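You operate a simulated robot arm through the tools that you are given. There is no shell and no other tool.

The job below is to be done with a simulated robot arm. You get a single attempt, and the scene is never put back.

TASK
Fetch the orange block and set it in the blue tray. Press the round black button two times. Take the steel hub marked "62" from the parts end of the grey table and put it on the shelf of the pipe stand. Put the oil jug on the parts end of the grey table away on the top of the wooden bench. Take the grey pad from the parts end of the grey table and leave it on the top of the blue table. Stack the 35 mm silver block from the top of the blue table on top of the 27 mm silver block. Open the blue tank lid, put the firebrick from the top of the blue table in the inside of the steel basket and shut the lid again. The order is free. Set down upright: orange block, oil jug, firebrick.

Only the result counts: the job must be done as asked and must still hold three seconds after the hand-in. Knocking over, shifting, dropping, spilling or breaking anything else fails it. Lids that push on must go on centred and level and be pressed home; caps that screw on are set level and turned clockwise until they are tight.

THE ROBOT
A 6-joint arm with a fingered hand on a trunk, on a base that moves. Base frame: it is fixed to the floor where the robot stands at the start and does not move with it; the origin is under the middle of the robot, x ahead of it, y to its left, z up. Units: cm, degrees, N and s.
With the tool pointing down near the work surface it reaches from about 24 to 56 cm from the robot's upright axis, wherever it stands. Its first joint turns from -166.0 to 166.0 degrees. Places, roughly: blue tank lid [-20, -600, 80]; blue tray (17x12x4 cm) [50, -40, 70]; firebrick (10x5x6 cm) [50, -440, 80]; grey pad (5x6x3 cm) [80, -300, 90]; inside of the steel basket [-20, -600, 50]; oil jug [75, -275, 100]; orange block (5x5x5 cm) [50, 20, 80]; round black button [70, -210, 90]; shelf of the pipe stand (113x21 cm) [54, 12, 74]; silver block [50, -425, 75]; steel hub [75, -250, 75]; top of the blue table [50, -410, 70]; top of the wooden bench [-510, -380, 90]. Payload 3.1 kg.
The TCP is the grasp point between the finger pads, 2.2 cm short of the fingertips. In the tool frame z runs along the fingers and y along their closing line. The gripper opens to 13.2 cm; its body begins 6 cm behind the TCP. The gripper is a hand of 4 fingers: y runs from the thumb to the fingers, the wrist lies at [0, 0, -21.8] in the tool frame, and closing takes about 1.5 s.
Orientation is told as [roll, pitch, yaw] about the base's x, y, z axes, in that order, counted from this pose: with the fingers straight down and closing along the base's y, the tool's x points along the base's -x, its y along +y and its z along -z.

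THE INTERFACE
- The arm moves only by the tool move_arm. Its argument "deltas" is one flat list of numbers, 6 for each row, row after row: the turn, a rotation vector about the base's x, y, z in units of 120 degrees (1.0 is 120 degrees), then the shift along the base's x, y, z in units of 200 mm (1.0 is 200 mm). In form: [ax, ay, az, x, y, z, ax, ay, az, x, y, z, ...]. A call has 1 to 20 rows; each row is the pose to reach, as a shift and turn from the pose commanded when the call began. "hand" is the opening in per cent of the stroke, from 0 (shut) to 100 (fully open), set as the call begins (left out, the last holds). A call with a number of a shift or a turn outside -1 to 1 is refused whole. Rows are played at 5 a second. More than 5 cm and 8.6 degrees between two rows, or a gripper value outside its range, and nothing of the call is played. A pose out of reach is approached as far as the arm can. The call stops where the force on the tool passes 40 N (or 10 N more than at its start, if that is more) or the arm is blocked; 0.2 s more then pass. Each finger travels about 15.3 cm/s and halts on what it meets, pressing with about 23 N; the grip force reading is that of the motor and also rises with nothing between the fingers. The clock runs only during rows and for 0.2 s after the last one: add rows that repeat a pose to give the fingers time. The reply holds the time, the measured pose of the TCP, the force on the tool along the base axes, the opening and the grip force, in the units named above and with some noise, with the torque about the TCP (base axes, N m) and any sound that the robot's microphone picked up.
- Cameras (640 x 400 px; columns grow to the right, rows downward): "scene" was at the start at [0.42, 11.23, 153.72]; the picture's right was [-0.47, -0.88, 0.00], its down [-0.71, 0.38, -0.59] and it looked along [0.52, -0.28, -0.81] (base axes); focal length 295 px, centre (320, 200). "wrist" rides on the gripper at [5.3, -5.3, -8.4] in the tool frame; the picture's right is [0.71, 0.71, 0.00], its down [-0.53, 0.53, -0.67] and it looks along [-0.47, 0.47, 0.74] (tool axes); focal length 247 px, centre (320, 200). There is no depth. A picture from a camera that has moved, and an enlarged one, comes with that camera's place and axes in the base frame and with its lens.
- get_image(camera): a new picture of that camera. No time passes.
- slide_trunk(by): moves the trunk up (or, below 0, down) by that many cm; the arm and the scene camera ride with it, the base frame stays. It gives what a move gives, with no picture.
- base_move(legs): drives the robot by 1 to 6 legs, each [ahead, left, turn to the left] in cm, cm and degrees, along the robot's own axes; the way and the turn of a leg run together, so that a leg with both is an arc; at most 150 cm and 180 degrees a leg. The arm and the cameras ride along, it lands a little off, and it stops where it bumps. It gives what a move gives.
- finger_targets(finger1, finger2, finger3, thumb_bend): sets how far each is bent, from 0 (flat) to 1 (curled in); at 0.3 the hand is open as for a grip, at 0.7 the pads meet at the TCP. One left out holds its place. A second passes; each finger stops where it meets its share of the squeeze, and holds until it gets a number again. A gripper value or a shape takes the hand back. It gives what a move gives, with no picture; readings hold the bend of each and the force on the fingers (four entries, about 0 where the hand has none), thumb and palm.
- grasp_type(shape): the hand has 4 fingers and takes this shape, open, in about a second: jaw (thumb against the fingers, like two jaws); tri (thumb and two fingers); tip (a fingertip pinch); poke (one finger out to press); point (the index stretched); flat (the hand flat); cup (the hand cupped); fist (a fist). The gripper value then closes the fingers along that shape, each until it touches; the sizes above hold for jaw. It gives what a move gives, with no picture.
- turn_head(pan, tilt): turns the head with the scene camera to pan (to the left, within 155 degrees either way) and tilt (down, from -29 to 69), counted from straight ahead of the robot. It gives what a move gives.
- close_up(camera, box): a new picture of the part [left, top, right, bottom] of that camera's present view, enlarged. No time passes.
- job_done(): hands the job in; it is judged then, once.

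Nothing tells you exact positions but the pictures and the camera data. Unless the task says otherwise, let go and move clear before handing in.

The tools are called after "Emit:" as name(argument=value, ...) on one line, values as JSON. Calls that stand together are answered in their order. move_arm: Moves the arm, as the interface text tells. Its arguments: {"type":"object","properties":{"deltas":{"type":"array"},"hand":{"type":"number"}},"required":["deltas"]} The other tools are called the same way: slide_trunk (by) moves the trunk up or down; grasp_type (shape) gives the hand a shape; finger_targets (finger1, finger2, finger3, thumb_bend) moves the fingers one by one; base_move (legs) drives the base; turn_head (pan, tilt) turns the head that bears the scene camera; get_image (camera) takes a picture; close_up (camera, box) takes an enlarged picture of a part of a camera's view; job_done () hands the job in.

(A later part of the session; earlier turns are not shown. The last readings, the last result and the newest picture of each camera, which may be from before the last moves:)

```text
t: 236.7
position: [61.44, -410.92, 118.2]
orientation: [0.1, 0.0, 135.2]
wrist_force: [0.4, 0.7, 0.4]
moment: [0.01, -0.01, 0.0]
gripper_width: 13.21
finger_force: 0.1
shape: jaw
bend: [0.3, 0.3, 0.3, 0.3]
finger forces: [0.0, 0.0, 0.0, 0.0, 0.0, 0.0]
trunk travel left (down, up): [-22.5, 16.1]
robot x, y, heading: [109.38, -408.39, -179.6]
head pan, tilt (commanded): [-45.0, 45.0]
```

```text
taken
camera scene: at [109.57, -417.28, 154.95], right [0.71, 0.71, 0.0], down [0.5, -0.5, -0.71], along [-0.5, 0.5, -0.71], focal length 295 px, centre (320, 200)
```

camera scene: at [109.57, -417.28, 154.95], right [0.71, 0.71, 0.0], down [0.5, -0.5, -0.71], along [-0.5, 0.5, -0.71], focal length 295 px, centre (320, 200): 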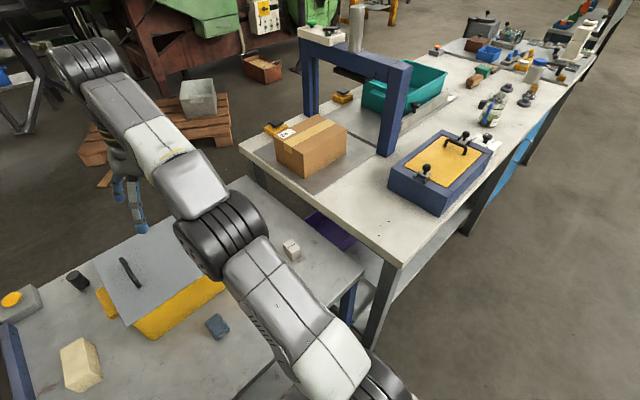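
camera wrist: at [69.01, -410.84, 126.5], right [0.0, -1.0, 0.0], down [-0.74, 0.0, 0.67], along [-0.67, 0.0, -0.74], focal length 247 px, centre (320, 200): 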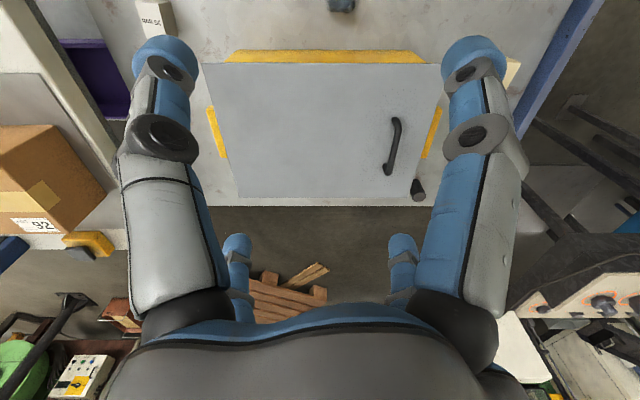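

No 27 mm block elsewhere nearby, so it may be behind the yellow case. I'll retract the arm, back off, and drive to the end of the blue table to look along behind the case.

Emit:
move_arm(deltas=[0, 0, 0.0625, 0.15, 0, -0.05, 0, 0, 0.125, 0.3, 0, -0.1, 0, 0, 0.1875, 0.45, 0, -0.2, 0, 0, 0.25, 0.6, 0, -0.3, 0, 0, 0.3125, 0.75, 0, -0.4, 0, 0, 0.375, 0.9, 0, -0.5])

Emit:
base_move(legs=[[-28, 0, 0], [0, 85, 0]])

Emit:
turn_head(pan=0, tilt=30)

Emit:
get_image(camera="scene")

```text
t: 238.1
position: [79.11, -411.0, 108.25]
orientation: [0.2, -0.1, -179.6]
wrist_force: [0.6, 0.2, -0.5]
moment: [-0.01, -0.02, 0.03]
gripper_width: 13.18
finger_force: 0.0
shape: jaw
bend: [0.3, 0.3, 0.3, 0.3]
finger forces: [0.0, 0.0, 0.0, 0.0, 0.0, 0.0]
trunk travel left (down, up): [-22.5, 16.1]
robot x, y, heading: [109.35, -408.13, -179.8]
head pan, tilt (commanded): [-45.0, 45.0]
```

```text
t: 244.2
position: [107.3, -498.03, 108.3]
orientation: [0.0, -0.1, -178.8]
wrist_force: [0.3, 0.4, 0.9]
moment: [0.01, 0.0, 0.01]
gripper_width: 13.21
finger_force: 0.1
shape: jaw
bend: [0.3, 0.3, 0.3, 0.3]
finger forces: [0.0, 0.0, 0.1, 0.0, 0.0, 0.0]
trunk travel left (down, up): [-22.5, 16.1]
robot x, y, heading: [137.75, -494.71, -178.6]
head pan, tilt (commanded): [-45.0, 45.0]
```

```text
t: 245.3
position: [107.28, -497.94, 108.2]
orientation: [0.1, 0.0, -178.7]
wrist_force: [0.8, -0.1, 0.1]
moment: [0.0, 0.01, -0.01]
gripper_width: 13.23
finger_force: 0.1
shape: jaw
bend: [0.3, 0.3, 0.3, 0.3]
finger forces: [0.1, 0.1, 0.1, 0.0, 0.0, 0.0]
trunk travel left (down, up): [-22.5, 16.1]
robot x, y, heading: [137.48, -494.69, -178.9]
head pan, tilt (commanded): [0.0, 30.0]
```

```text
taken
camera scene: at [134.7, -509.52, 157.2], right [-0.02, 1.0, 0.0], down [0.5, 0.01, -0.87], along [-0.87, -0.02, -0.5], focal length 295 px, centre (320, 200)
```

scene: 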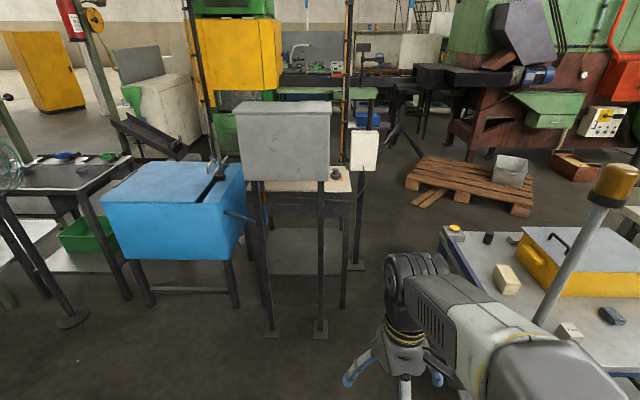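

The blue tank is clearly in view at about (-20, -597), with the grey cabinet posts beside it. I'll move up near the end of the blue table to look along behind the yellow case.

Emit:
base_move(legs=[[0, 8, -1], [62, 0, 0]])

Emit:
turn_head(pan=-80, tilt=40)

Emit:
get_image(camera="scene")

```text
t: 249.5
position: [44.32, -506.24, 108.2]
orientation: [0.1, 0.0, -179.2]
wrist_force: [-1.0, 0.0, -0.1]
moment: [0.0, 0.02, 0.01]
gripper_width: 13.19
finger_force: 0.0
shape: jaw
bend: [0.3, 0.3, 0.3, 0.3]
finger forces: [0.0, 0.0, 0.0, 0.1, 0.1, 0.1]
trunk travel left (down, up): [-22.5, 16.1]
robot x, y, heading: [74.71, -503.1, -179.4]
head pan, tilt (commanded): [0.0, 30.0]
```

```text
t: 251.0
position: [44.34, -506.21, 108.26]
orientation: [0.1, 0.1, -179.4]
wrist_force: [-0.7, -0.4, -0.9]
moment: [-0.04, 0.0, -0.03]
gripper_width: 13.21
finger_force: 0.1
shape: jaw
bend: [0.3, 0.3, 0.3, 0.3]
finger forces: [0.0, 0.1, 0.1, 0.0, 0.1, 0.1]
trunk travel left (down, up): [-22.5, 16.1]
robot x, y, heading: [74.81, -503.02, -179.5]
head pan, tilt (commanded): [-80.0, 40.0]
```

```text
taken
camera scene: at [79.23, -509.6, 155.67], right [0.98, 0.18, 0.0], down [0.12, -0.63, -0.77], along [-0.14, 0.75, -0.64], focal length 295 px, centre (320, 200)
```

scene: 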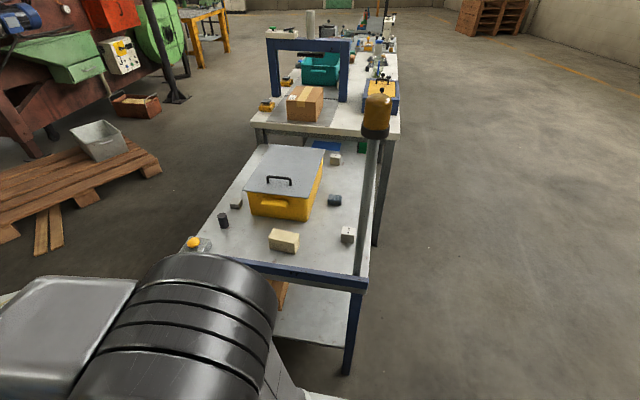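

A silver block shows up behind the case at pixel (237, 203). Zooming in.

Emit:
close_up(camera="scene", box=[180, 140, 380, 280])

Emit:
close_up(camera="scene", box=[215, 185, 265, 220])

```text
2.86 times, centred on (280, 210) of scene
camera zoom: at [79.23, -509.6, 155.67], right [0.98, 0.18, 0.0], down [0.12, -0.63, -0.77], along [-0.14, 0.75, -0.64], focal length 842 px, centre (434, 171)
```

zoom: 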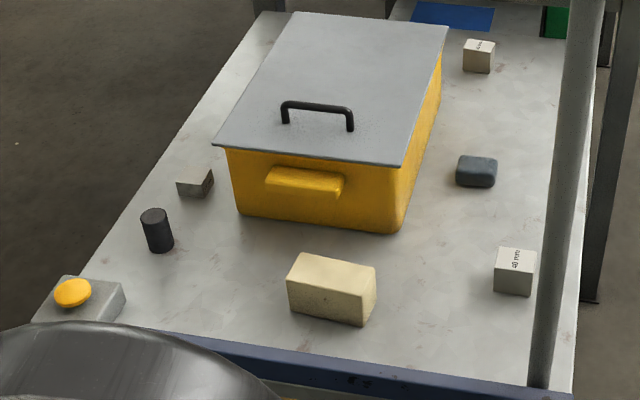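

```text
11.43 times, centred on (240, 202) of scene
camera zoom: at [79.23, -509.6, 155.67], right [0.98, 0.18, 0.0], down [0.12, -0.63, -0.77], along [-0.14, 0.75, -0.64], focal length 3369 px, centre (1234, 171)
```

zoom: 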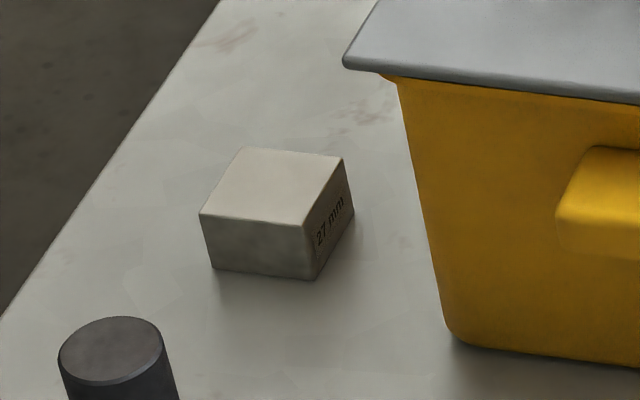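

The 27 mm block is behind the yellow case, at about (27.7, -423.6), and is reachable from the table's end. My hand is empty, so I'll first visit the tank, look at the lid and open it. Then I'll fetch the 35 mm block.

Emit:
base_move(legs=[[5, 0, 0], [-8, 92, 0]])

Emit:
turn_head(pan=0, tilt=45)

Emit:
get_image(camera="scene")

Emit:
close_up(camera="scene", box=[180, 60, 420, 240])

```text
t: 256.4
position: [47.43, -597.73, 108.18]
orientation: [0.1, -0.1, 179.8]
wrist_force: [-0.3, 0.2, 0.4]
moment: [0.0, -0.01, -0.01]
gripper_width: 13.19
finger_force: 0.0
shape: jaw
bend: [0.3, 0.3, 0.3, 0.3]
finger forces: [0.0, 0.0, 0.0, 0.0, 0.0, 0.0]
trunk travel left (down, up): [-22.5, 16.1]
robot x, y, heading: [77.97, -595.3, 179.9]
head pan, tilt (commanded): [-80.0, 40.0]
```

```text
t: 257.9
position: [47.47, -597.62, 108.33]
orientation: [0.2, 0.0, 179.8]
wrist_force: [0.1, -0.5, 0.6]
moment: [0.0, 0.0, 0.0]
gripper_width: 13.2
finger_force: 0.1
shape: jaw
bend: [0.3, 0.3, 0.3, 0.3]
finger forces: [0.0, 0.0, 0.0, 0.1, 0.0, 0.0]
trunk travel left (down, up): [-22.5, 16.1]
robot x, y, heading: [77.69, -595.26, 179.8]
head pan, tilt (commanded): [0.0, 45.0]
```

```text
taken
camera scene: at [75.57, -609.91, 154.95], right [0.01, 1.0, 0.0], down [0.71, 0.0, -0.71], along [-0.71, 0.0, -0.71], focal length 295 px, centre (320, 200)
```

scene: 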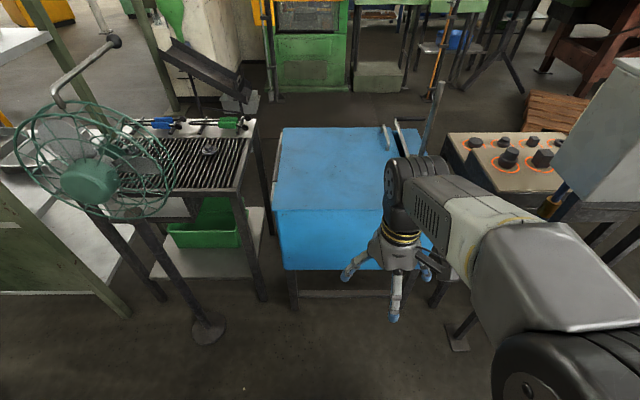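

```text
2.22 times, centred on (300, 150) of scene
camera zoom: at [75.57, -609.91, 154.95], right [0.01, 1.0, 0.0], down [0.71, 0.0, -0.71], along [-0.71, 0.0, -0.71], focal length 655 px, centre (364, 311)
```

zoom: 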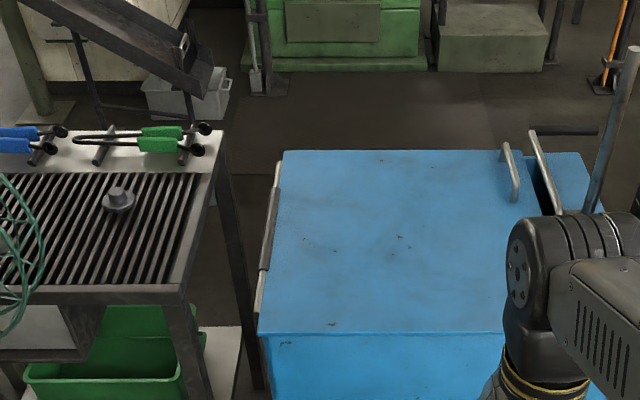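

The lid seems hinged at its left (-y) side, with a bar handle near its right edge. I'll move the arm aside and get a closer look.

Emit:
base_move(legs=[[20, 0, 0]])

Emit:
move_arm(deltas=[0, 0, 0, 0, 0.2, 0, 0, 0, 0, 0, 0.4, 0, 0, 0, 0, 0, 0.6, 0, 0, 0, 0, 0, 0.8, 0, 0, 0, 0, 0, 0.95, 0])

Emit:
turn_head(pan=0, tilt=50)

Emit:
get_image(camera="scene")

Emit:
get_image(camera="wrist")

```text
t: 259.5
position: [27.79, -597.55, 108.16]
orientation: [0.0, 0.1, 179.8]
wrist_force: [-0.9, 0.4, -0.7]
moment: [0.03, -0.01, 0.0]
gripper_width: 13.2
finger_force: 0.1
shape: jaw
bend: [0.3, 0.3, 0.3, 0.3]
finger forces: [0.0, 0.1, 0.0, 0.0, 0.0, 0.1]
trunk travel left (down, up): [-22.5, 16.1]
robot x, y, heading: [58.56, -594.88, 179.9]
head pan, tilt (commanded): [0.0, 45.0]
```

```text
t: 260.7
position: [27.96, -578.32, 108.19]
orientation: [0.1, 0.0, 179.9]
wrist_force: [0.6, -0.2, -0.8]
moment: [0.02, 0.02, -0.01]
gripper_width: 13.18
finger_force: 0.1
shape: jaw
bend: [0.3, 0.3, 0.3, 0.3]
finger forces: [0.0, 0.1, 0.0, 0.0, 0.0, 0.0]
trunk travel left (down, up): [-22.5, 16.1]
robot x, y, heading: [58.01, -595.07, 179.7]
head pan, tilt (commanded): [0.0, 45.0]
```

```text
t: 261.3
position: [28.04, -578.38, 108.21]
orientation: [0.0, 0.0, 179.8]
wrist_force: [-0.4, -0.7, 0.5]
moment: [0.03, -0.01, 0.0]
gripper_width: 13.19
finger_force: 0.0
shape: jaw
bend: [0.3, 0.3, 0.3, 0.3]
finger forces: [0.0, 0.0, 0.0, 0.0, 0.1, 0.0]
trunk travel left (down, up): [-22.5, 16.1]
robot x, y, heading: [58.09, -594.84, 179.8]
head pan, tilt (commanded): [0.0, 50.0]
```

```text
taken
camera scene: at [56.34, -609.84, 154.26], right [0.0, 1.0, 0.0], down [0.77, 0.0, -0.64], along [-0.64, 0.0, -0.77], focal length 295 px, centre (320, 200)
```

scene: 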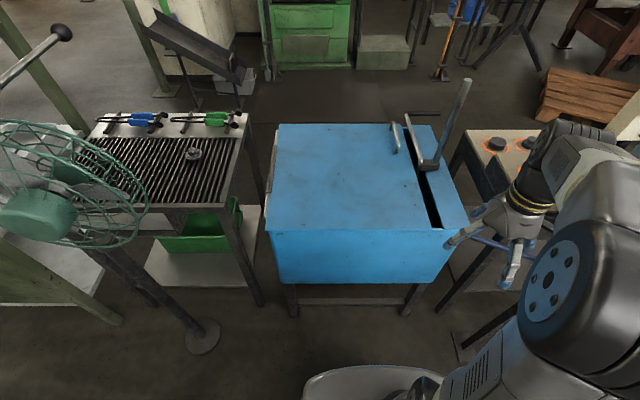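

```text
taken
camera wrist: at [33.3, -573.19, 116.53], right [0.71, -0.71, 0.0], down [-0.53, -0.52, 0.67], along [-0.47, -0.47, -0.74], focal length 247 px, centre (320, 200)
```

wrist: 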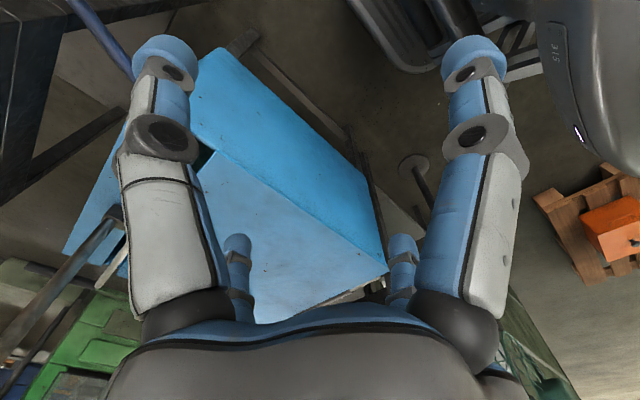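

Emit:
close_up(camera="scene", box=[250, 80, 490, 240])

Emit:
close_up(camera="scene", box=[360, 70, 480, 240])

Emit:
close_up(camera="scene", box=[255, 110, 315, 240])

```text
2.50 times, centred on (370, 160) of scene
camera zoom: at [56.34, -609.84, 154.26], right [0.0, 1.0, 0.0], down [0.77, 0.0, -0.64], along [-0.64, 0.0, -0.77], focal length 737 px, centre (195, 300)
```

zoom: 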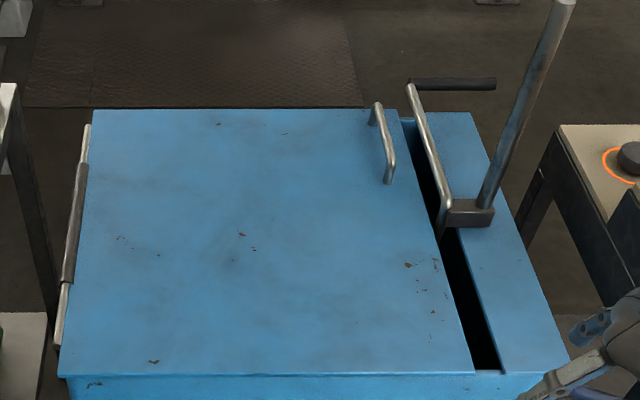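

```text
2.35 times, centred on (420, 155) of scene
camera zoom: at [56.34, -609.84, 154.26], right [0.0, 1.0, 0.0], down [0.77, 0.0, -0.64], along [-0.64, 0.0, -0.77], focal length 694 px, centre (85, 306)
```

zoom: 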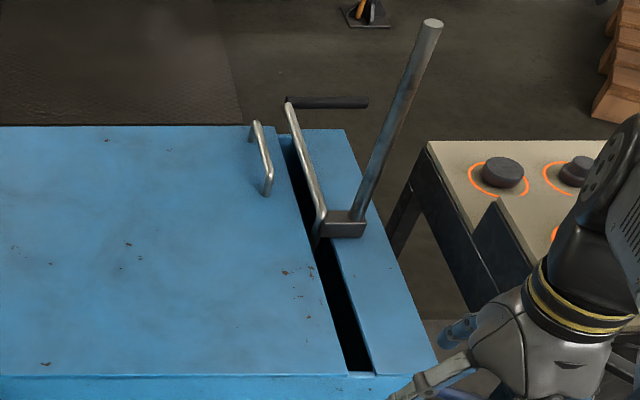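

```text
3.08 times, centred on (285, 175) of scene
camera zoom: at [56.34, -609.84, 154.26], right [0.0, 1.0, 0.0], down [0.77, 0.0, -0.64], along [-0.64, 0.0, -0.77], focal length 907 px, centre (428, 277)
```

zoom: 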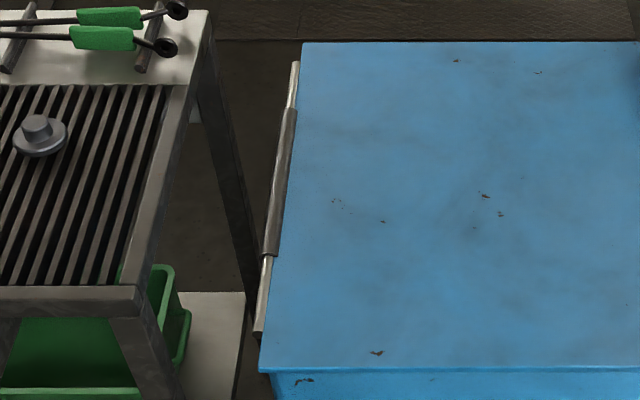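

The tank is clear now. The lid spans x -46 to 6 and y -626 to -576, at z of about 80, and is hinged on the -y side. Its handle is near the back right, and an open slot runs along its right edge. I'll go closer and inspect the slot and handle with the wrist camera.

Emit:
base_move(legs=[[28, 3, 0]])

Emit:
get_image(camera="wrist")

Emit:
turn_head(pan=-10, tilt=60)

Emit:
get_image(camera="scene")

```text
t: 263.3
position: [-0.66, -581.27, 108.25]
orientation: [0.1, 0.1, 179.7]
wrist_force: [0.9, -0.1, 0.5]
moment: [0.01, -0.01, 0.03]
gripper_width: 13.23
finger_force: 0.1
shape: jaw
bend: [0.3, 0.3, 0.3, 0.3]
finger forces: [0.0, 0.0, 0.0, 0.1, 0.0, 0.0]
trunk travel left (down, up): [-22.5, 16.1]
robot x, y, heading: [29.75, -597.94, 179.7]
head pan, tilt (commanded): [0.0, 50.0]
```

```text
taken
camera wrist: at [4.68, -575.9, 116.51], right [0.7, -0.71, 0.0], down [-0.53, -0.52, 0.67], along [-0.47, -0.47, -0.74], focal length 247 px, centre (320, 200)
```

wrist: 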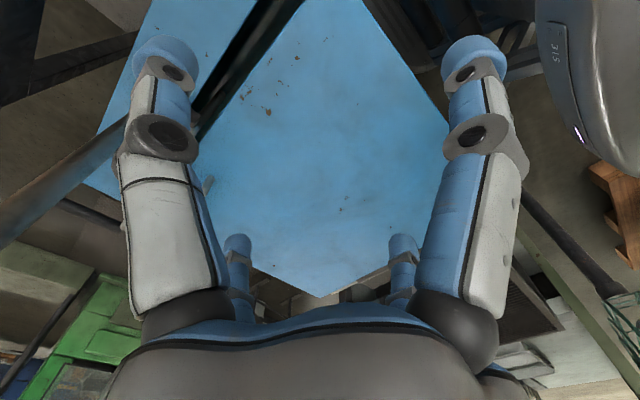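

```text
t: 264.1
position: [-0.7, -581.17, 108.14]
orientation: [0.2, 0.0, 179.6]
wrist_force: [0.5, 0.3, 0.0]
moment: [-0.02, -0.01, -0.02]
gripper_width: 13.2
finger_force: 0.1
shape: jaw
bend: [0.3, 0.3, 0.3, 0.3]
finger forces: [0.0, 0.1, 0.0, 0.0, 0.0, 0.1]
trunk travel left (down, up): [-22.5, 16.1]
robot x, y, heading: [29.66, -597.8, 179.5]
head pan, tilt (commanded): [-10.0, 60.0]
```

```text
taken
camera scene: at [28.86, -611.47, 153.0], right [0.18, 0.98, 0.0], down [0.85, -0.16, -0.5], along [-0.49, 0.09, -0.87], focal length 295 px, centre (320, 200)
```

scene: 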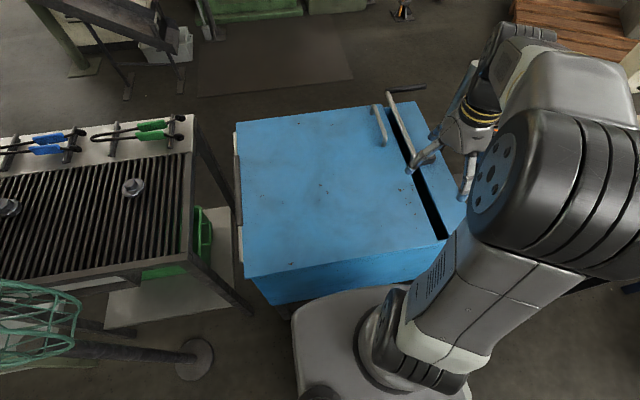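

Emit:
close_up(camera="scene", box=[350, 70, 480, 260])

Emit:
close_up(camera="scene", box=[360, 75, 450, 165])

Emit:
close_up(camera="scene", box=[400, 170, 470, 260])

```text
2.11 times, centred on (415, 165) of scene
camera zoom: at [28.86, -611.47, 153.0], right [0.18, 0.98, 0.0], down [0.85, -0.16, -0.5], along [-0.49, 0.09, -0.87], focal length 621 px, centre (120, 274)
```

zoom: 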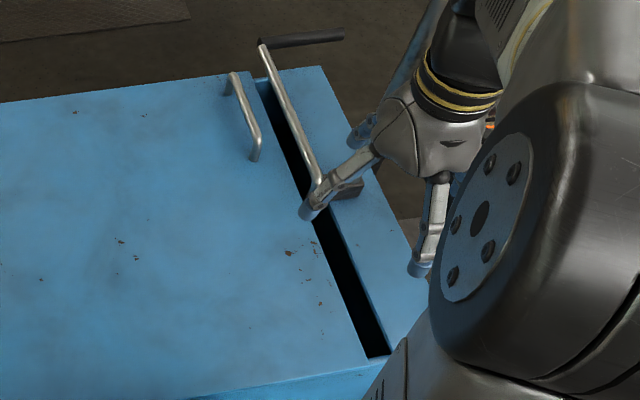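

```text
4.44 times, centred on (405, 120) of scene
camera zoom: at [28.86, -611.47, 153.0], right [0.18, 0.98, 0.0], down [0.85, -0.16, -0.5], along [-0.49, 0.09, -0.87], focal length 1310 px, centre (-58, 556)
```

zoom: 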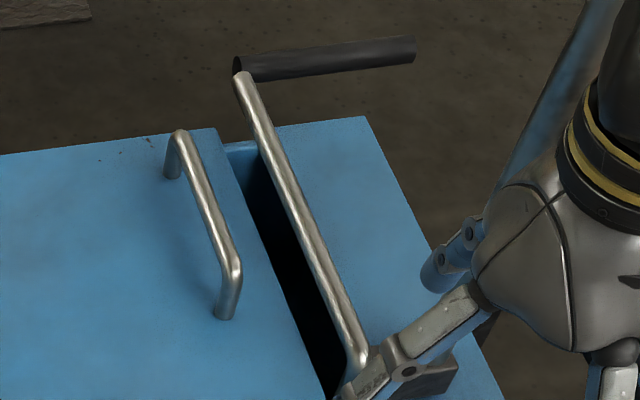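

```text
4.44 times, centred on (435, 215) of scene
camera zoom: at [28.86, -611.47, 153.0], right [0.18, 0.98, 0.0], down [0.85, -0.16, -0.5], along [-0.49, 0.09, -0.87], focal length 1310 px, centre (-191, 133)
```

zoom: 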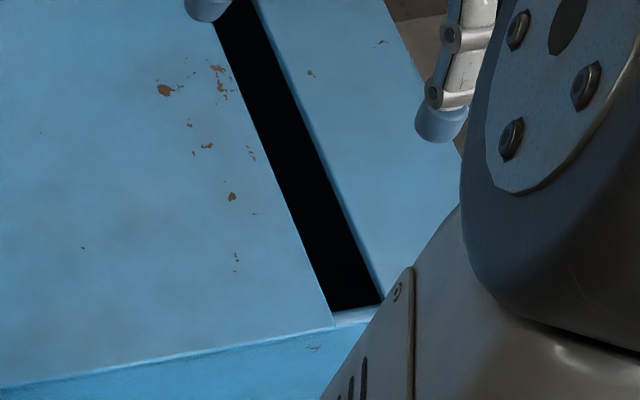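

The slot along the lid's right edge is an open gap about 3 cm wide, centred at about y = -574.4. I'll raise the trunk, curl three fingers, and use the thumb through the slot as a hook under the lid's edge near the front corner, where reach is good.

Emit:
slide_trunk(by=16)

Emit:
finger_targets(finger1=1, finger2=0.3, finger3=0.3, thumb_bend=0.42)

Emit:
finger_targets(finger3=1)

Emit:
finger_targets(finger2=1)

Emit:
move_arm(deltas=[-0.05, 0, 0, -0.05, 0.02, -0.2, -0.1, 0, 0, -0.1, 0.04, -0.4, -0.15, 0, 0, -0.15, 0.06, -0.6, -0.2, 0, 0, -0.2, 0.08, -0.8, -0.2, 0, 0, -0.2, 0.08, -1.0])

Emit:
get_image(camera="wrist")

Emit:
get_image(camera="scene")

```text
t: 265.9
position: [-0.62, -581.09, 124.21]
orientation: [0.1, 0.0, 179.7]
wrist_force: [-0.1, 0.3, 0.0]
moment: [-0.01, 0.02, -0.01]
gripper_width: 13.19
finger_force: 0.1
shape: jaw
bend: [0.3, 0.3, 0.3, 0.3]
finger forces: [0.1, 0.1, 0.0, 0.0, 0.0, 0.0]
trunk travel left (down, up): [-38.5, 0.1]
robot x, y, heading: [29.83, -597.82, 179.5]
head pan, tilt (commanded): [-10.0, 60.0]
```

```text
t: 266.9
position: [-0.62, -581.16, 124.04]
orientation: [0.1, -0.1, 179.7]
wrist_force: [0.9, 0.4, 0.2]
moment: [-0.04, 0.01, 0.01]
gripper_width: 5.98
finger_force: 0.0
shape: fingers
bend: [1.0, 0.3, 0.3, 0.42]
finger forces: [0.0, 0.1, 0.0, 0.1, 0.0, 0.1]
trunk travel left (down, up): [-38.5, 0.1]
robot x, y, heading: [29.64, -597.76, 179.5]
head pan, tilt (commanded): [-10.0, 60.0]
```

```text
t: 267.9
position: [-0.63, -581.14, 124.18]
orientation: [0.0, 0.0, 179.7]
wrist_force: [-0.4, 0.0, -0.1]
moment: [0.0, 0.0, 0.02]
gripper_width: 6.16
finger_force: 0.0
shape: fingers
bend: [1.0, 0.3, 0.91, 0.42]
finger forces: [0.0, 0.0, 0.0, 0.0, 0.0, 0.1]
trunk travel left (down, up): [-38.5, 0.1]
robot x, y, heading: [29.79, -598.18, 179.5]
head pan, tilt (commanded): [-10.0, 60.0]
```

```text
t: 268.9
position: [-0.74, -581.02, 124.23]
orientation: [0.1, 0.1, 179.7]
wrist_force: [-0.6, -0.5, -0.8]
moment: [-0.03, -0.02, -0.02]
gripper_width: 6.25
finger_force: 0.0
shape: fingers
bend: [1.0, 0.81, 0.93, 0.42]
finger forces: [0.0, 0.0, 0.0, 0.0, 0.0, 0.0]
trunk travel left (down, up): [-38.5, 0.1]
robot x, y, heading: [29.64, -597.8, 179.6]
head pan, tilt (commanded): [-10.0, 60.0]
```

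```text
t: 270.1
position: [-4.99, -579.47, 103.96]
orientation: [24.0, 0.1, 179.8]
wrist_force: [0.1, -0.2, 0.6]
moment: [0.01, -0.02, 0.02]
gripper_width: 6.23
finger_force: 0.0
shape: fingers
bend: [1.0, 0.81, 0.93, 0.42]
finger forces: [0.0, 0.0, 0.0, 0.1, 0.1, 0.0]
trunk travel left (down, up): [-38.5, 0.1]
robot x, y, heading: [29.62, -597.77, 179.7]
head pan, tilt (commanded): [-10.0, 60.0]
```

```text
taken
camera wrist: at [0.45, -571.22, 109.46], right [0.7, -0.65, 0.29], down [-0.53, -0.2, 0.82], along [-0.47, -0.73, -0.49], focal length 247 px, centre (320, 200)
```

wrist: 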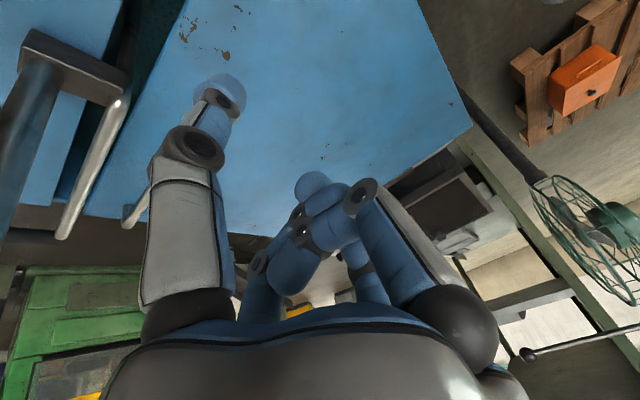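

```text
taken
camera scene: at [28.8, -611.47, 168.98], right [0.18, 0.98, 0.0], down [0.85, -0.16, -0.5], along [-0.49, 0.09, -0.87], focal length 295 px, centre (320, 200)
```

scene: 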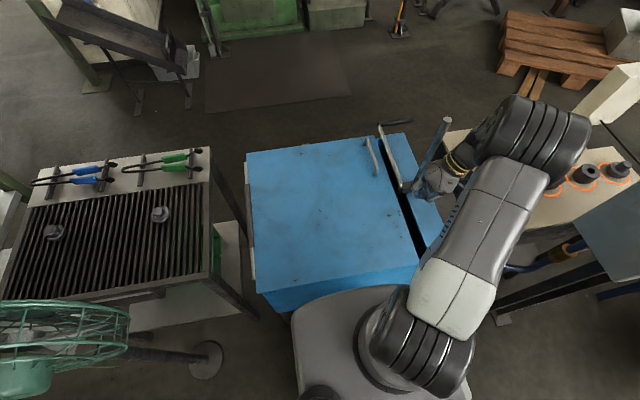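

Emit:
close_up(camera="wrist", box=[0, 0, 320, 230])

Emit:
close_up(camera="scene", box=[350, 110, 490, 270])

```text
1.74 times, centred on (160, 115) of wrist
camera zoom: at [0.45, -571.22, 109.46], right [0.7, -0.65, 0.29], down [-0.53, -0.2, 0.82], along [-0.47, -0.73, -0.49], focal length 430 px, centre (598, 348)
```

zoom: 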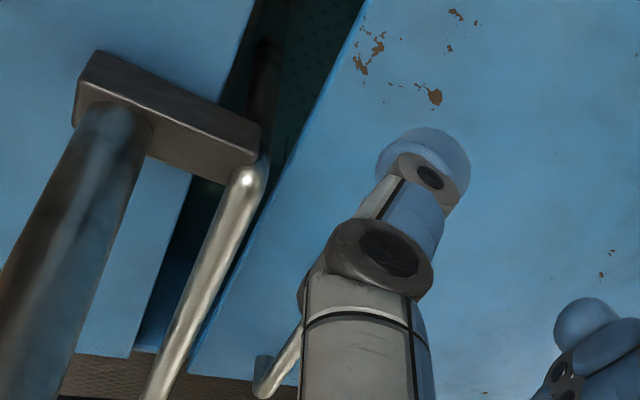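

```text
2.50 times, centred on (420, 190) of scene
camera zoom: at [28.8, -611.47, 168.98], right [0.18, 0.98, 0.0], down [0.85, -0.16, -0.5], along [-0.49, 0.09, -0.87], focal length 737 px, centre (70, 225)
```

zoom: 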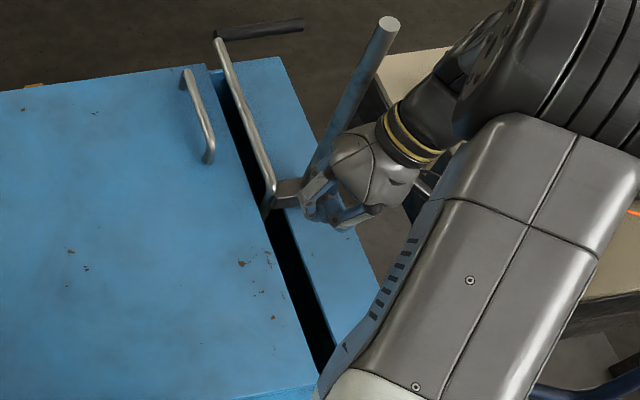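

Through the wrist camera the lid edge is at y of about -576.1 and the far slot edge at about -572.3, with the hoist block at x of about -16. I'll bring the thumb tip just above the slot at x = -4.

Emit:
move_arm(deltas=[0, 0, 0, 0.05, 0.07, -0.2, 0, 0, 0, 0.05, 0.07, -0.4, 0, 0, 0, 0.05, 0.07, -0.6, 0, 0, 0, 0.05, 0.07, -0.72, 0, 0, 0, 0.05, 0.07, -0.8, 0, 0, 0, 0.05, 0.07, -0.8])

Emit:
get_image(camera="wrist")

Emit:
close_up(camera="scene", box=[360, 130, 480, 270])

```text
t: 271.5
position: [-3.78, -578.03, 88.16]
orientation: [24.1, 0.0, 179.7]
wrist_force: [-0.2, -0.5, 0.0]
moment: [0.03, 0.0, 0.01]
gripper_width: 6.23
finger_force: 0.1
shape: fingers
bend: [1.0, 0.81, 0.93, 0.42]
finger forces: [0.0, 0.1, 0.0, 0.1, 0.0, 0.0]
trunk travel left (down, up): [-38.5, 0.1]
robot x, y, heading: [29.32, -597.95, 179.8]
head pan, tilt (commanded): [-10.0, 60.0]
```

```text
taken
camera wrist: at [1.64, -569.78, 93.71], right [0.7, -0.65, 0.29], down [-0.53, -0.2, 0.82], along [-0.48, -0.73, -0.49], focal length 247 px, centre (320, 200)
```

wrist: 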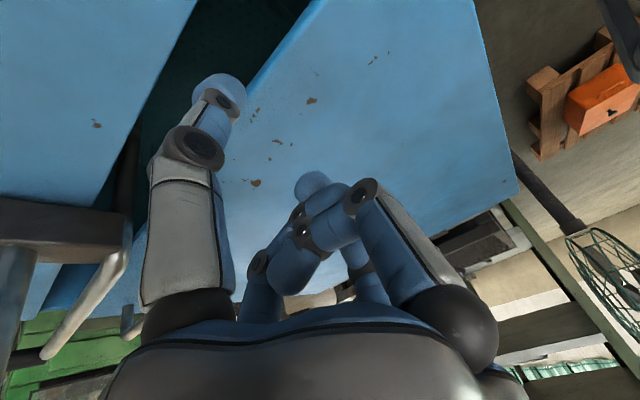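

```text
2.86 times, centred on (420, 200) of scene
camera zoom: at [28.85, -611.46, 168.98], right [0.18, 0.98, 0.0], down [0.85, -0.16, -0.5], along [-0.49, 0.09, -0.87], focal length 842 px, centre (34, 200)
```

zoom: 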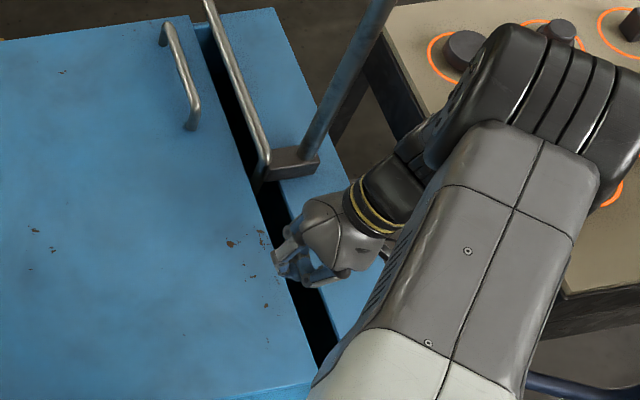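

The thumb tip is over the slot centre. Sliding it down into the slot along the thumb's slant.

Emit:
move_arm(deltas=[0, 0, 0, 0, -0.015, -0.05, 0, 0, 0, 0, -0.033, -0.1, 0, 0, 0, 0, -0.05, -0.15, 0, 0, 0, 0, -0.068, -0.2, 0, 0, 0, 0, -0.085, -0.24, 0, 0, 0, 0, -0.095, -0.265, 0, 0, 0, 0, -0.095, -0.265])

Emit:
get_image(camera="wrist")

Emit:
close_up(camera="scene", box=[360, 130, 480, 270])

```text
t: 273.1
position: [-3.77, -580.03, 82.95]
orientation: [24.0, 0.1, 179.7]
wrist_force: [0.5, 0.6, 0.9]
moment: [0.04, 0.02, 0.0]
gripper_width: 6.3
finger_force: 0.3
shape: fingers
bend: [1.0, 0.81, 0.93, 0.42]
finger forces: [0.1, 0.0, 0.0, 0.2, 0.7, 0.1]
trunk travel left (down, up): [-38.5, 0.1]
robot x, y, heading: [29.39, -597.78, 179.7]
head pan, tilt (commanded): [-10.0, 60.0]
```

```text
taken
camera wrist: at [1.67, -571.86, 88.46], right [0.7, -0.65, 0.29], down [-0.53, -0.2, 0.82], along [-0.48, -0.73, -0.49], focal length 247 px, centre (320, 200)
```

wrist: 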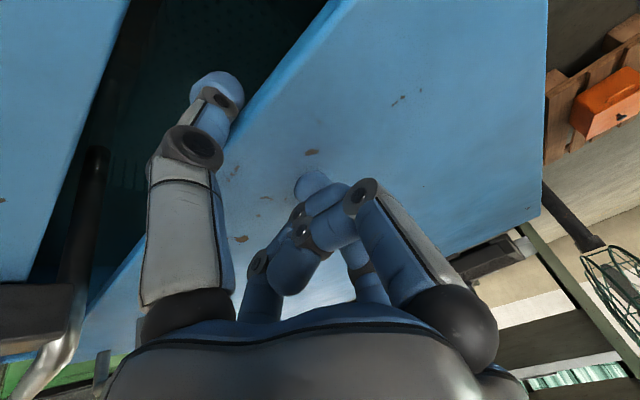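

```text
2.86 times, centred on (420, 200) of scene
camera zoom: at [28.85, -611.44, 168.98], right [0.18, 0.98, 0.0], down [0.85, -0.16, -0.5], along [-0.49, 0.09, -0.87], focal length 842 px, centre (34, 200)
```

zoom: 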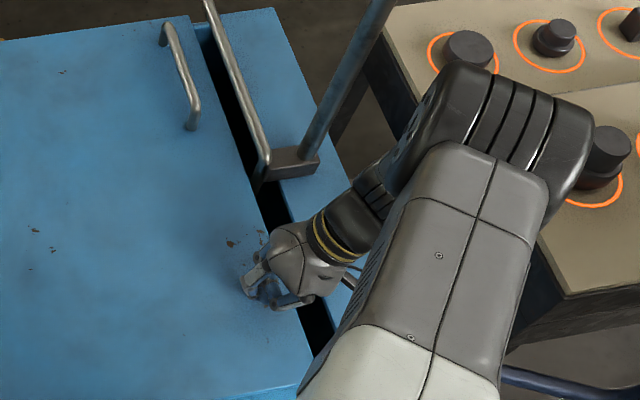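

The thumb is in the slot beside the lid edge but only just level with the lid. I'll roll the hand a bit more so the tip reaches deeper below the lid.

Emit:
move_arm(deltas=[-0.03, 0, 0, 0, 0.02, 0, -0.06, 0, 0, 0, 0.035, -0.005, -0.1, 0, 0, 0, 0.05, -0.015, -0.1, 0, 0, 0, 0.05, -0.02])

Emit:
get_image(camera="wrist")

```text
t: 274.1
position: [-3.62, -578.93, 82.56]
orientation: [36.1, 0.2, 179.6]
wrist_force: [-0.4, 0.3, 1.3]
moment: [0.03, 0.02, 0.0]
gripper_width: 6.26
finger_force: 0.0
shape: fingers
bend: [1.0, 0.81, 0.93, 0.42]
finger forces: [0.0, 0.0, 0.0, 0.0, 0.0, 0.0]
trunk travel left (down, up): [-38.5, 0.1]
robot x, y, heading: [29.36, -597.37, 179.4]
head pan, tilt (commanded): [-10.0, 60.0]
```

```text
taken
camera wrist: at [1.75, -569.79, 86.22], right [0.7, -0.57, 0.42], down [-0.53, -0.03, 0.85], along [-0.48, -0.82, -0.32], focal length 247 px, centre (320, 200)
```

wrist: 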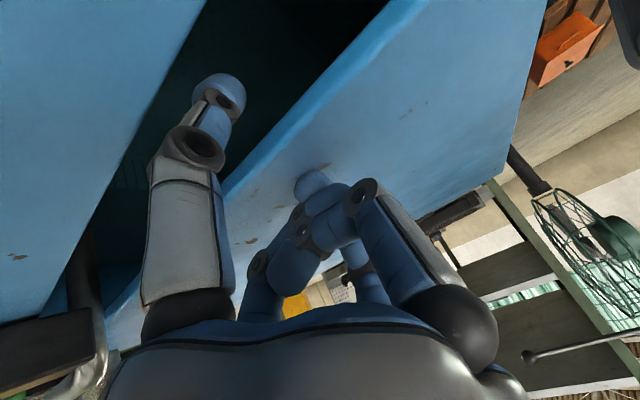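

The tip is now about 2.5 cm below the lid's top beside the edge. Curling the thumb under the lid.

Emit:
finger_targets(thumb_bend=0.62)

Emit:
get_image(camera="wrist")

```text
t: 275.1
position: [-3.69, -578.81, 82.52]
orientation: [36.1, 0.1, 179.7]
wrist_force: [0.7, 8.8, -1.5]
moment: [-0.08, -0.05, 0.0]
gripper_width: 5.29
finger_force: 8.3
shape: fingers
bend: [1.0, 0.84, 0.93, 0.53]
finger forces: [0.0, 0.0, 0.1, 0.0, 16.7, 0.0]
trunk travel left (down, up): [-38.5, 0.1]
robot x, y, heading: [29.45, -598.04, 179.4]
head pan, tilt (commanded): [-10.0, 60.0]
```

```text
taken
camera wrist: at [1.75, -569.66, 86.17], right [0.7, -0.57, 0.42], down [-0.53, -0.03, 0.85], along [-0.48, -0.82, -0.32], focal length 247 px, centre (320, 200)
```

wrist: 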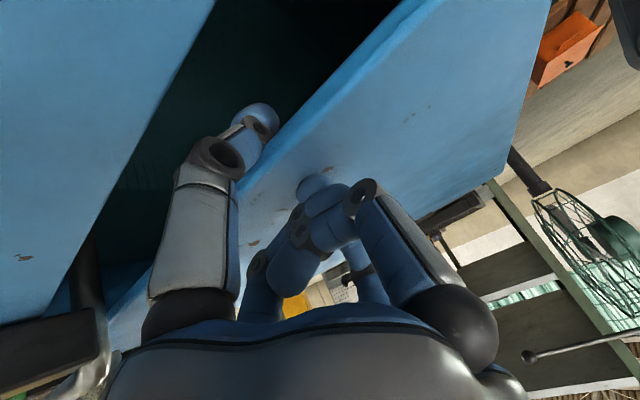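

The thumb tip presses against the lid's lower edge at a slant, which should wedge it up. I'll try lifting gently and see whether the lid follows.

Emit:
move_arm(deltas=[0, 0, 0, 0, -0.01, 0.02, 0, 0, 0, 0, -0.01, 0.04, 0, 0, 0, 0, -0.01, 0.06, 0, 0, 0, 0, -0.01, 0.08])

Emit:
get_image(camera="wrist")

Emit:
close_up(camera="scene", box=[230, 110, 480, 310])

```text
t: 276.1
position: [-3.79, -579.03, 84.02]
orientation: [36.0, 0.0, 179.8]
wrist_force: [-1.8, 20.7, -1.3]
moment: [0.24, 0.02, 0.04]
gripper_width: 5.36
finger_force: 8.9
shape: fingers
bend: [1.0, 0.84, 0.94, 0.54]
finger forces: [0.0, 0.1, 0.1, 0.1, 17.6, 0.0]
trunk travel left (down, up): [-38.5, 0.1]
robot x, y, heading: [29.86, -597.79, 179.4]
head pan, tilt (commanded): [-10.0, 60.0]
```

```text
taken
camera wrist: at [1.78, -569.86, 87.71], right [0.7, -0.58, 0.42], down [-0.53, -0.03, 0.85], along [-0.48, -0.82, -0.32], focal length 247 px, centre (320, 200)
```

wrist: 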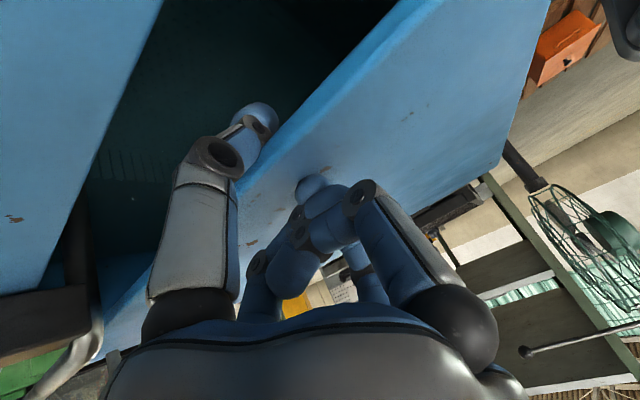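

```text
2.00 times, centred on (355, 210) of scene
camera zoom: at [28.78, -611.03, 169.02], right [0.18, 0.98, 0.0], down [0.85, -0.16, -0.5], along [-0.49, 0.09, -0.87], focal length 590 px, centre (250, 180)
```

zoom: 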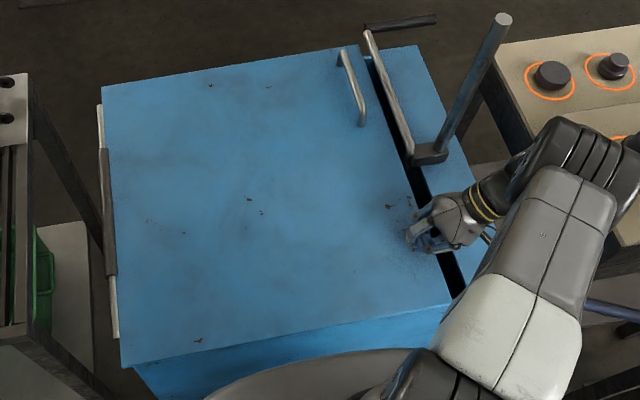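

The lid is following the hand, and the vertical load is small. I'll continue lifting in steps, following the lid's arc.

Emit:
move_arm(deltas=[0, 0, 0, 0, 0, 0.04, 0, 0, 0, 0, 0, 0.08, 0, 0, 0, 0, 0, 0.12, 0, 0, 0, 0, 0, 0.16, 0, 0, 0, 0, 0, 0.2])

Emit:
get_image(camera="wrist")

Emit:
close_up(camera="scene", box=[230, 110, 480, 310])

```text
t: 277.3
position: [-3.85, -579.21, 88.2]
orientation: [36.3, 0.2, 179.8]
wrist_force: [-0.5, 13.7, 0.4]
moment: [0.18, 0.0, 0.0]
gripper_width: 5.2
finger_force: 6.5
shape: fingers
bend: [1.0, 0.83, 0.94, 0.56]
finger forces: [0.1, 0.0, 0.1, 0.0, 12.9, 0.0]
trunk travel left (down, up): [-38.5, 0.1]
robot x, y, heading: [29.32, -597.27, 179.6]
head pan, tilt (commanded): [-10.0, 60.0]
```

```text
taken
camera wrist: at [1.76, -570.04, 91.75], right [0.7, -0.57, 0.42], down [-0.53, -0.03, 0.85], along [-0.47, -0.82, -0.32], focal length 247 px, centre (320, 200)
```

wrist: 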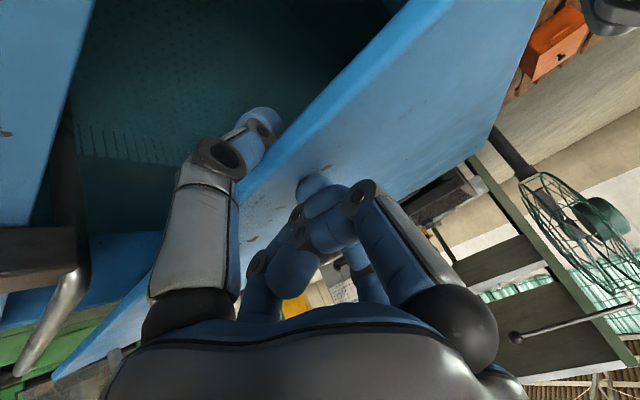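

```text
2.00 times, centred on (355, 210) of scene
camera zoom: at [28.85, -611.2, 169.0], right [0.18, 0.98, 0.0], down [0.85, -0.16, -0.5], along [-0.49, 0.09, -0.87], focal length 590 px, centre (250, 180)
```

zoom: 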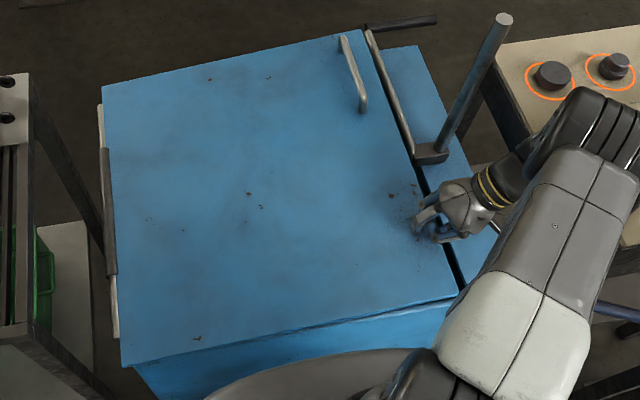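

The lid is about 6 cm open and rests on the thumb. Continuing along the arc.

Emit:
move_arm(deltas=[0, 0, 0, 0, -0.005, 0.05, 0, 0, 0, 0, -0.012, 0.1, 0, 0, 0, 0, -0.02, 0.15, 0, 0, 0, 0, -0.032, 0.2, 0, 0, 0, 0, -0.045, 0.25, 0, 0, 0, 0, -0.06, 0.3, 0, 0, 0, 0, -0.075, 0.35, 0, 0, 0, 0, -0.09, 0.4])

Emit:
get_image(camera="wrist")

Emit:
close_up(camera="scene", box=[230, 110, 480, 310])

```text
t: 279.1
position: [-3.75, -580.86, 96.26]
orientation: [36.1, 0.0, 179.8]
wrist_force: [2.1, 9.6, 2.0]
moment: [0.06, 0.02, -0.03]
gripper_width: 4.95
finger_force: 4.1
shape: fingers
bend: [1.0, 0.83, 0.94, 0.59]
finger forces: [0.0, 0.0, 0.0, 0.0, 8.7, 0.1]
trunk travel left (down, up): [-38.5, 0.1]
robot x, y, heading: [29.63, -597.97, 179.6]
head pan, tilt (commanded): [-10.0, 60.0]
```

```text
taken
camera wrist: at [1.69, -571.72, 99.92], right [0.7, -0.57, 0.42], down [-0.53, -0.03, 0.85], along [-0.48, -0.82, -0.32], focal length 247 px, centre (320, 200)
```

wrist: 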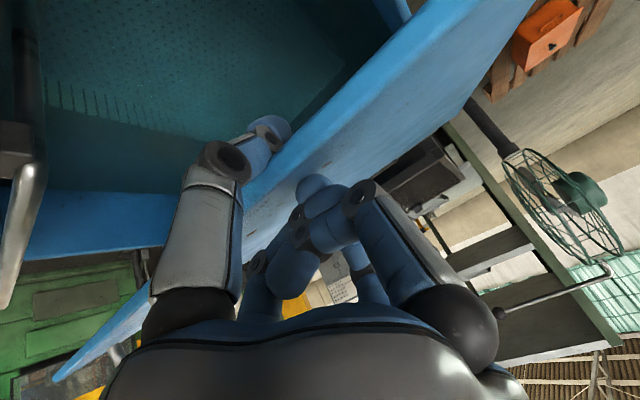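

```text
2.00 times, centred on (355, 210) of scene
camera zoom: at [28.93, -611.27, 169.0], right [0.18, 0.98, 0.0], down [0.85, -0.16, -0.5], along [-0.49, 0.09, -0.87], focal length 590 px, centre (250, 180)
```

zoom: 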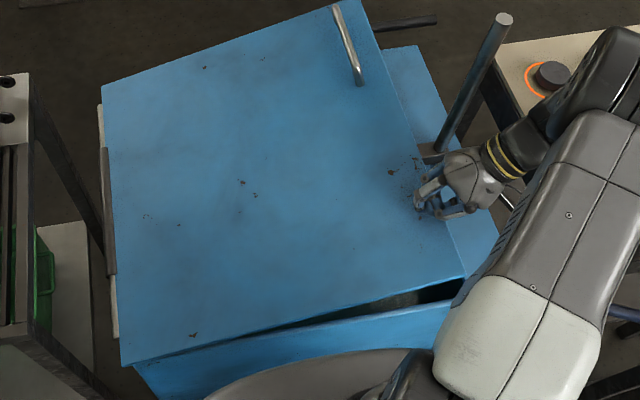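

Emit:
move_arm(deltas=[0, 0, 0, 0, -0.014, 0.05, 0, 0, 0, 0, -0.031, 0.1, 0, 0, 0, 0, -0.049, 0.15, 0, 0, 0, 0, -0.067, 0.2, 0, 0, 0, 0, -0.088, 0.25, 0, 0, 0, 0, -0.109, 0.3, 0, 0, 0, 0, -0.132, 0.35, 0, 0, 0, 0, -0.155, 0.4, 0, 0, 0, 0, -0.18, 0.45, 0, 0, 0, 0, -0.206, 0.5, 0, 0, 0, 0, -0.235, 0.55, 0, 0, 0, 0, -0.264, 0.6])

Emit:
get_image(camera="wrist")

Emit:
get_image(camera="scene")

```text
t: 281.7
position: [-3.53, -586.32, 107.89]
orientation: [36.1, 0.3, 179.7]
wrist_force: [-1.1, 2.6, 1.4]
moment: [0.02, -0.01, 0.01]
gripper_width: 4.58
finger_force: 1.0
shape: fingers
bend: [1.0, 0.83, 0.94, 0.61]
finger forces: [0.1, 0.0, 0.0, 0.0, 2.2, 0.1]
trunk travel left (down, up): [-38.5, 0.1]
robot x, y, heading: [29.37, -597.55, 179.5]
head pan, tilt (commanded): [-10.0, 60.0]
```

```text
taken
camera wrist: at [1.85, -577.16, 111.53], right [0.7, -0.57, 0.42], down [-0.53, -0.03, 0.85], along [-0.47, -0.82, -0.32], focal length 247 px, centre (320, 200)
```

wrist: 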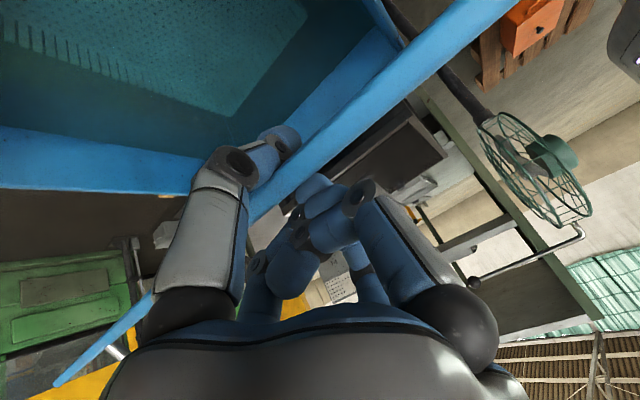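

```text
taken
camera scene: at [28.84, -611.47, 168.98], right [0.18, 0.98, 0.0], down [0.85, -0.16, -0.5], along [-0.49, 0.09, -0.87], focal length 295 px, centre (320, 200)
```

scene: 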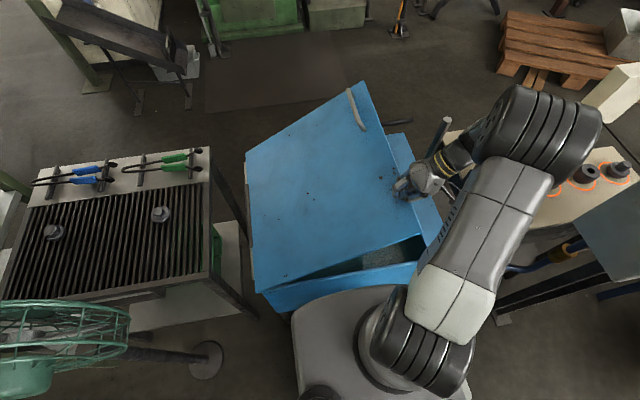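

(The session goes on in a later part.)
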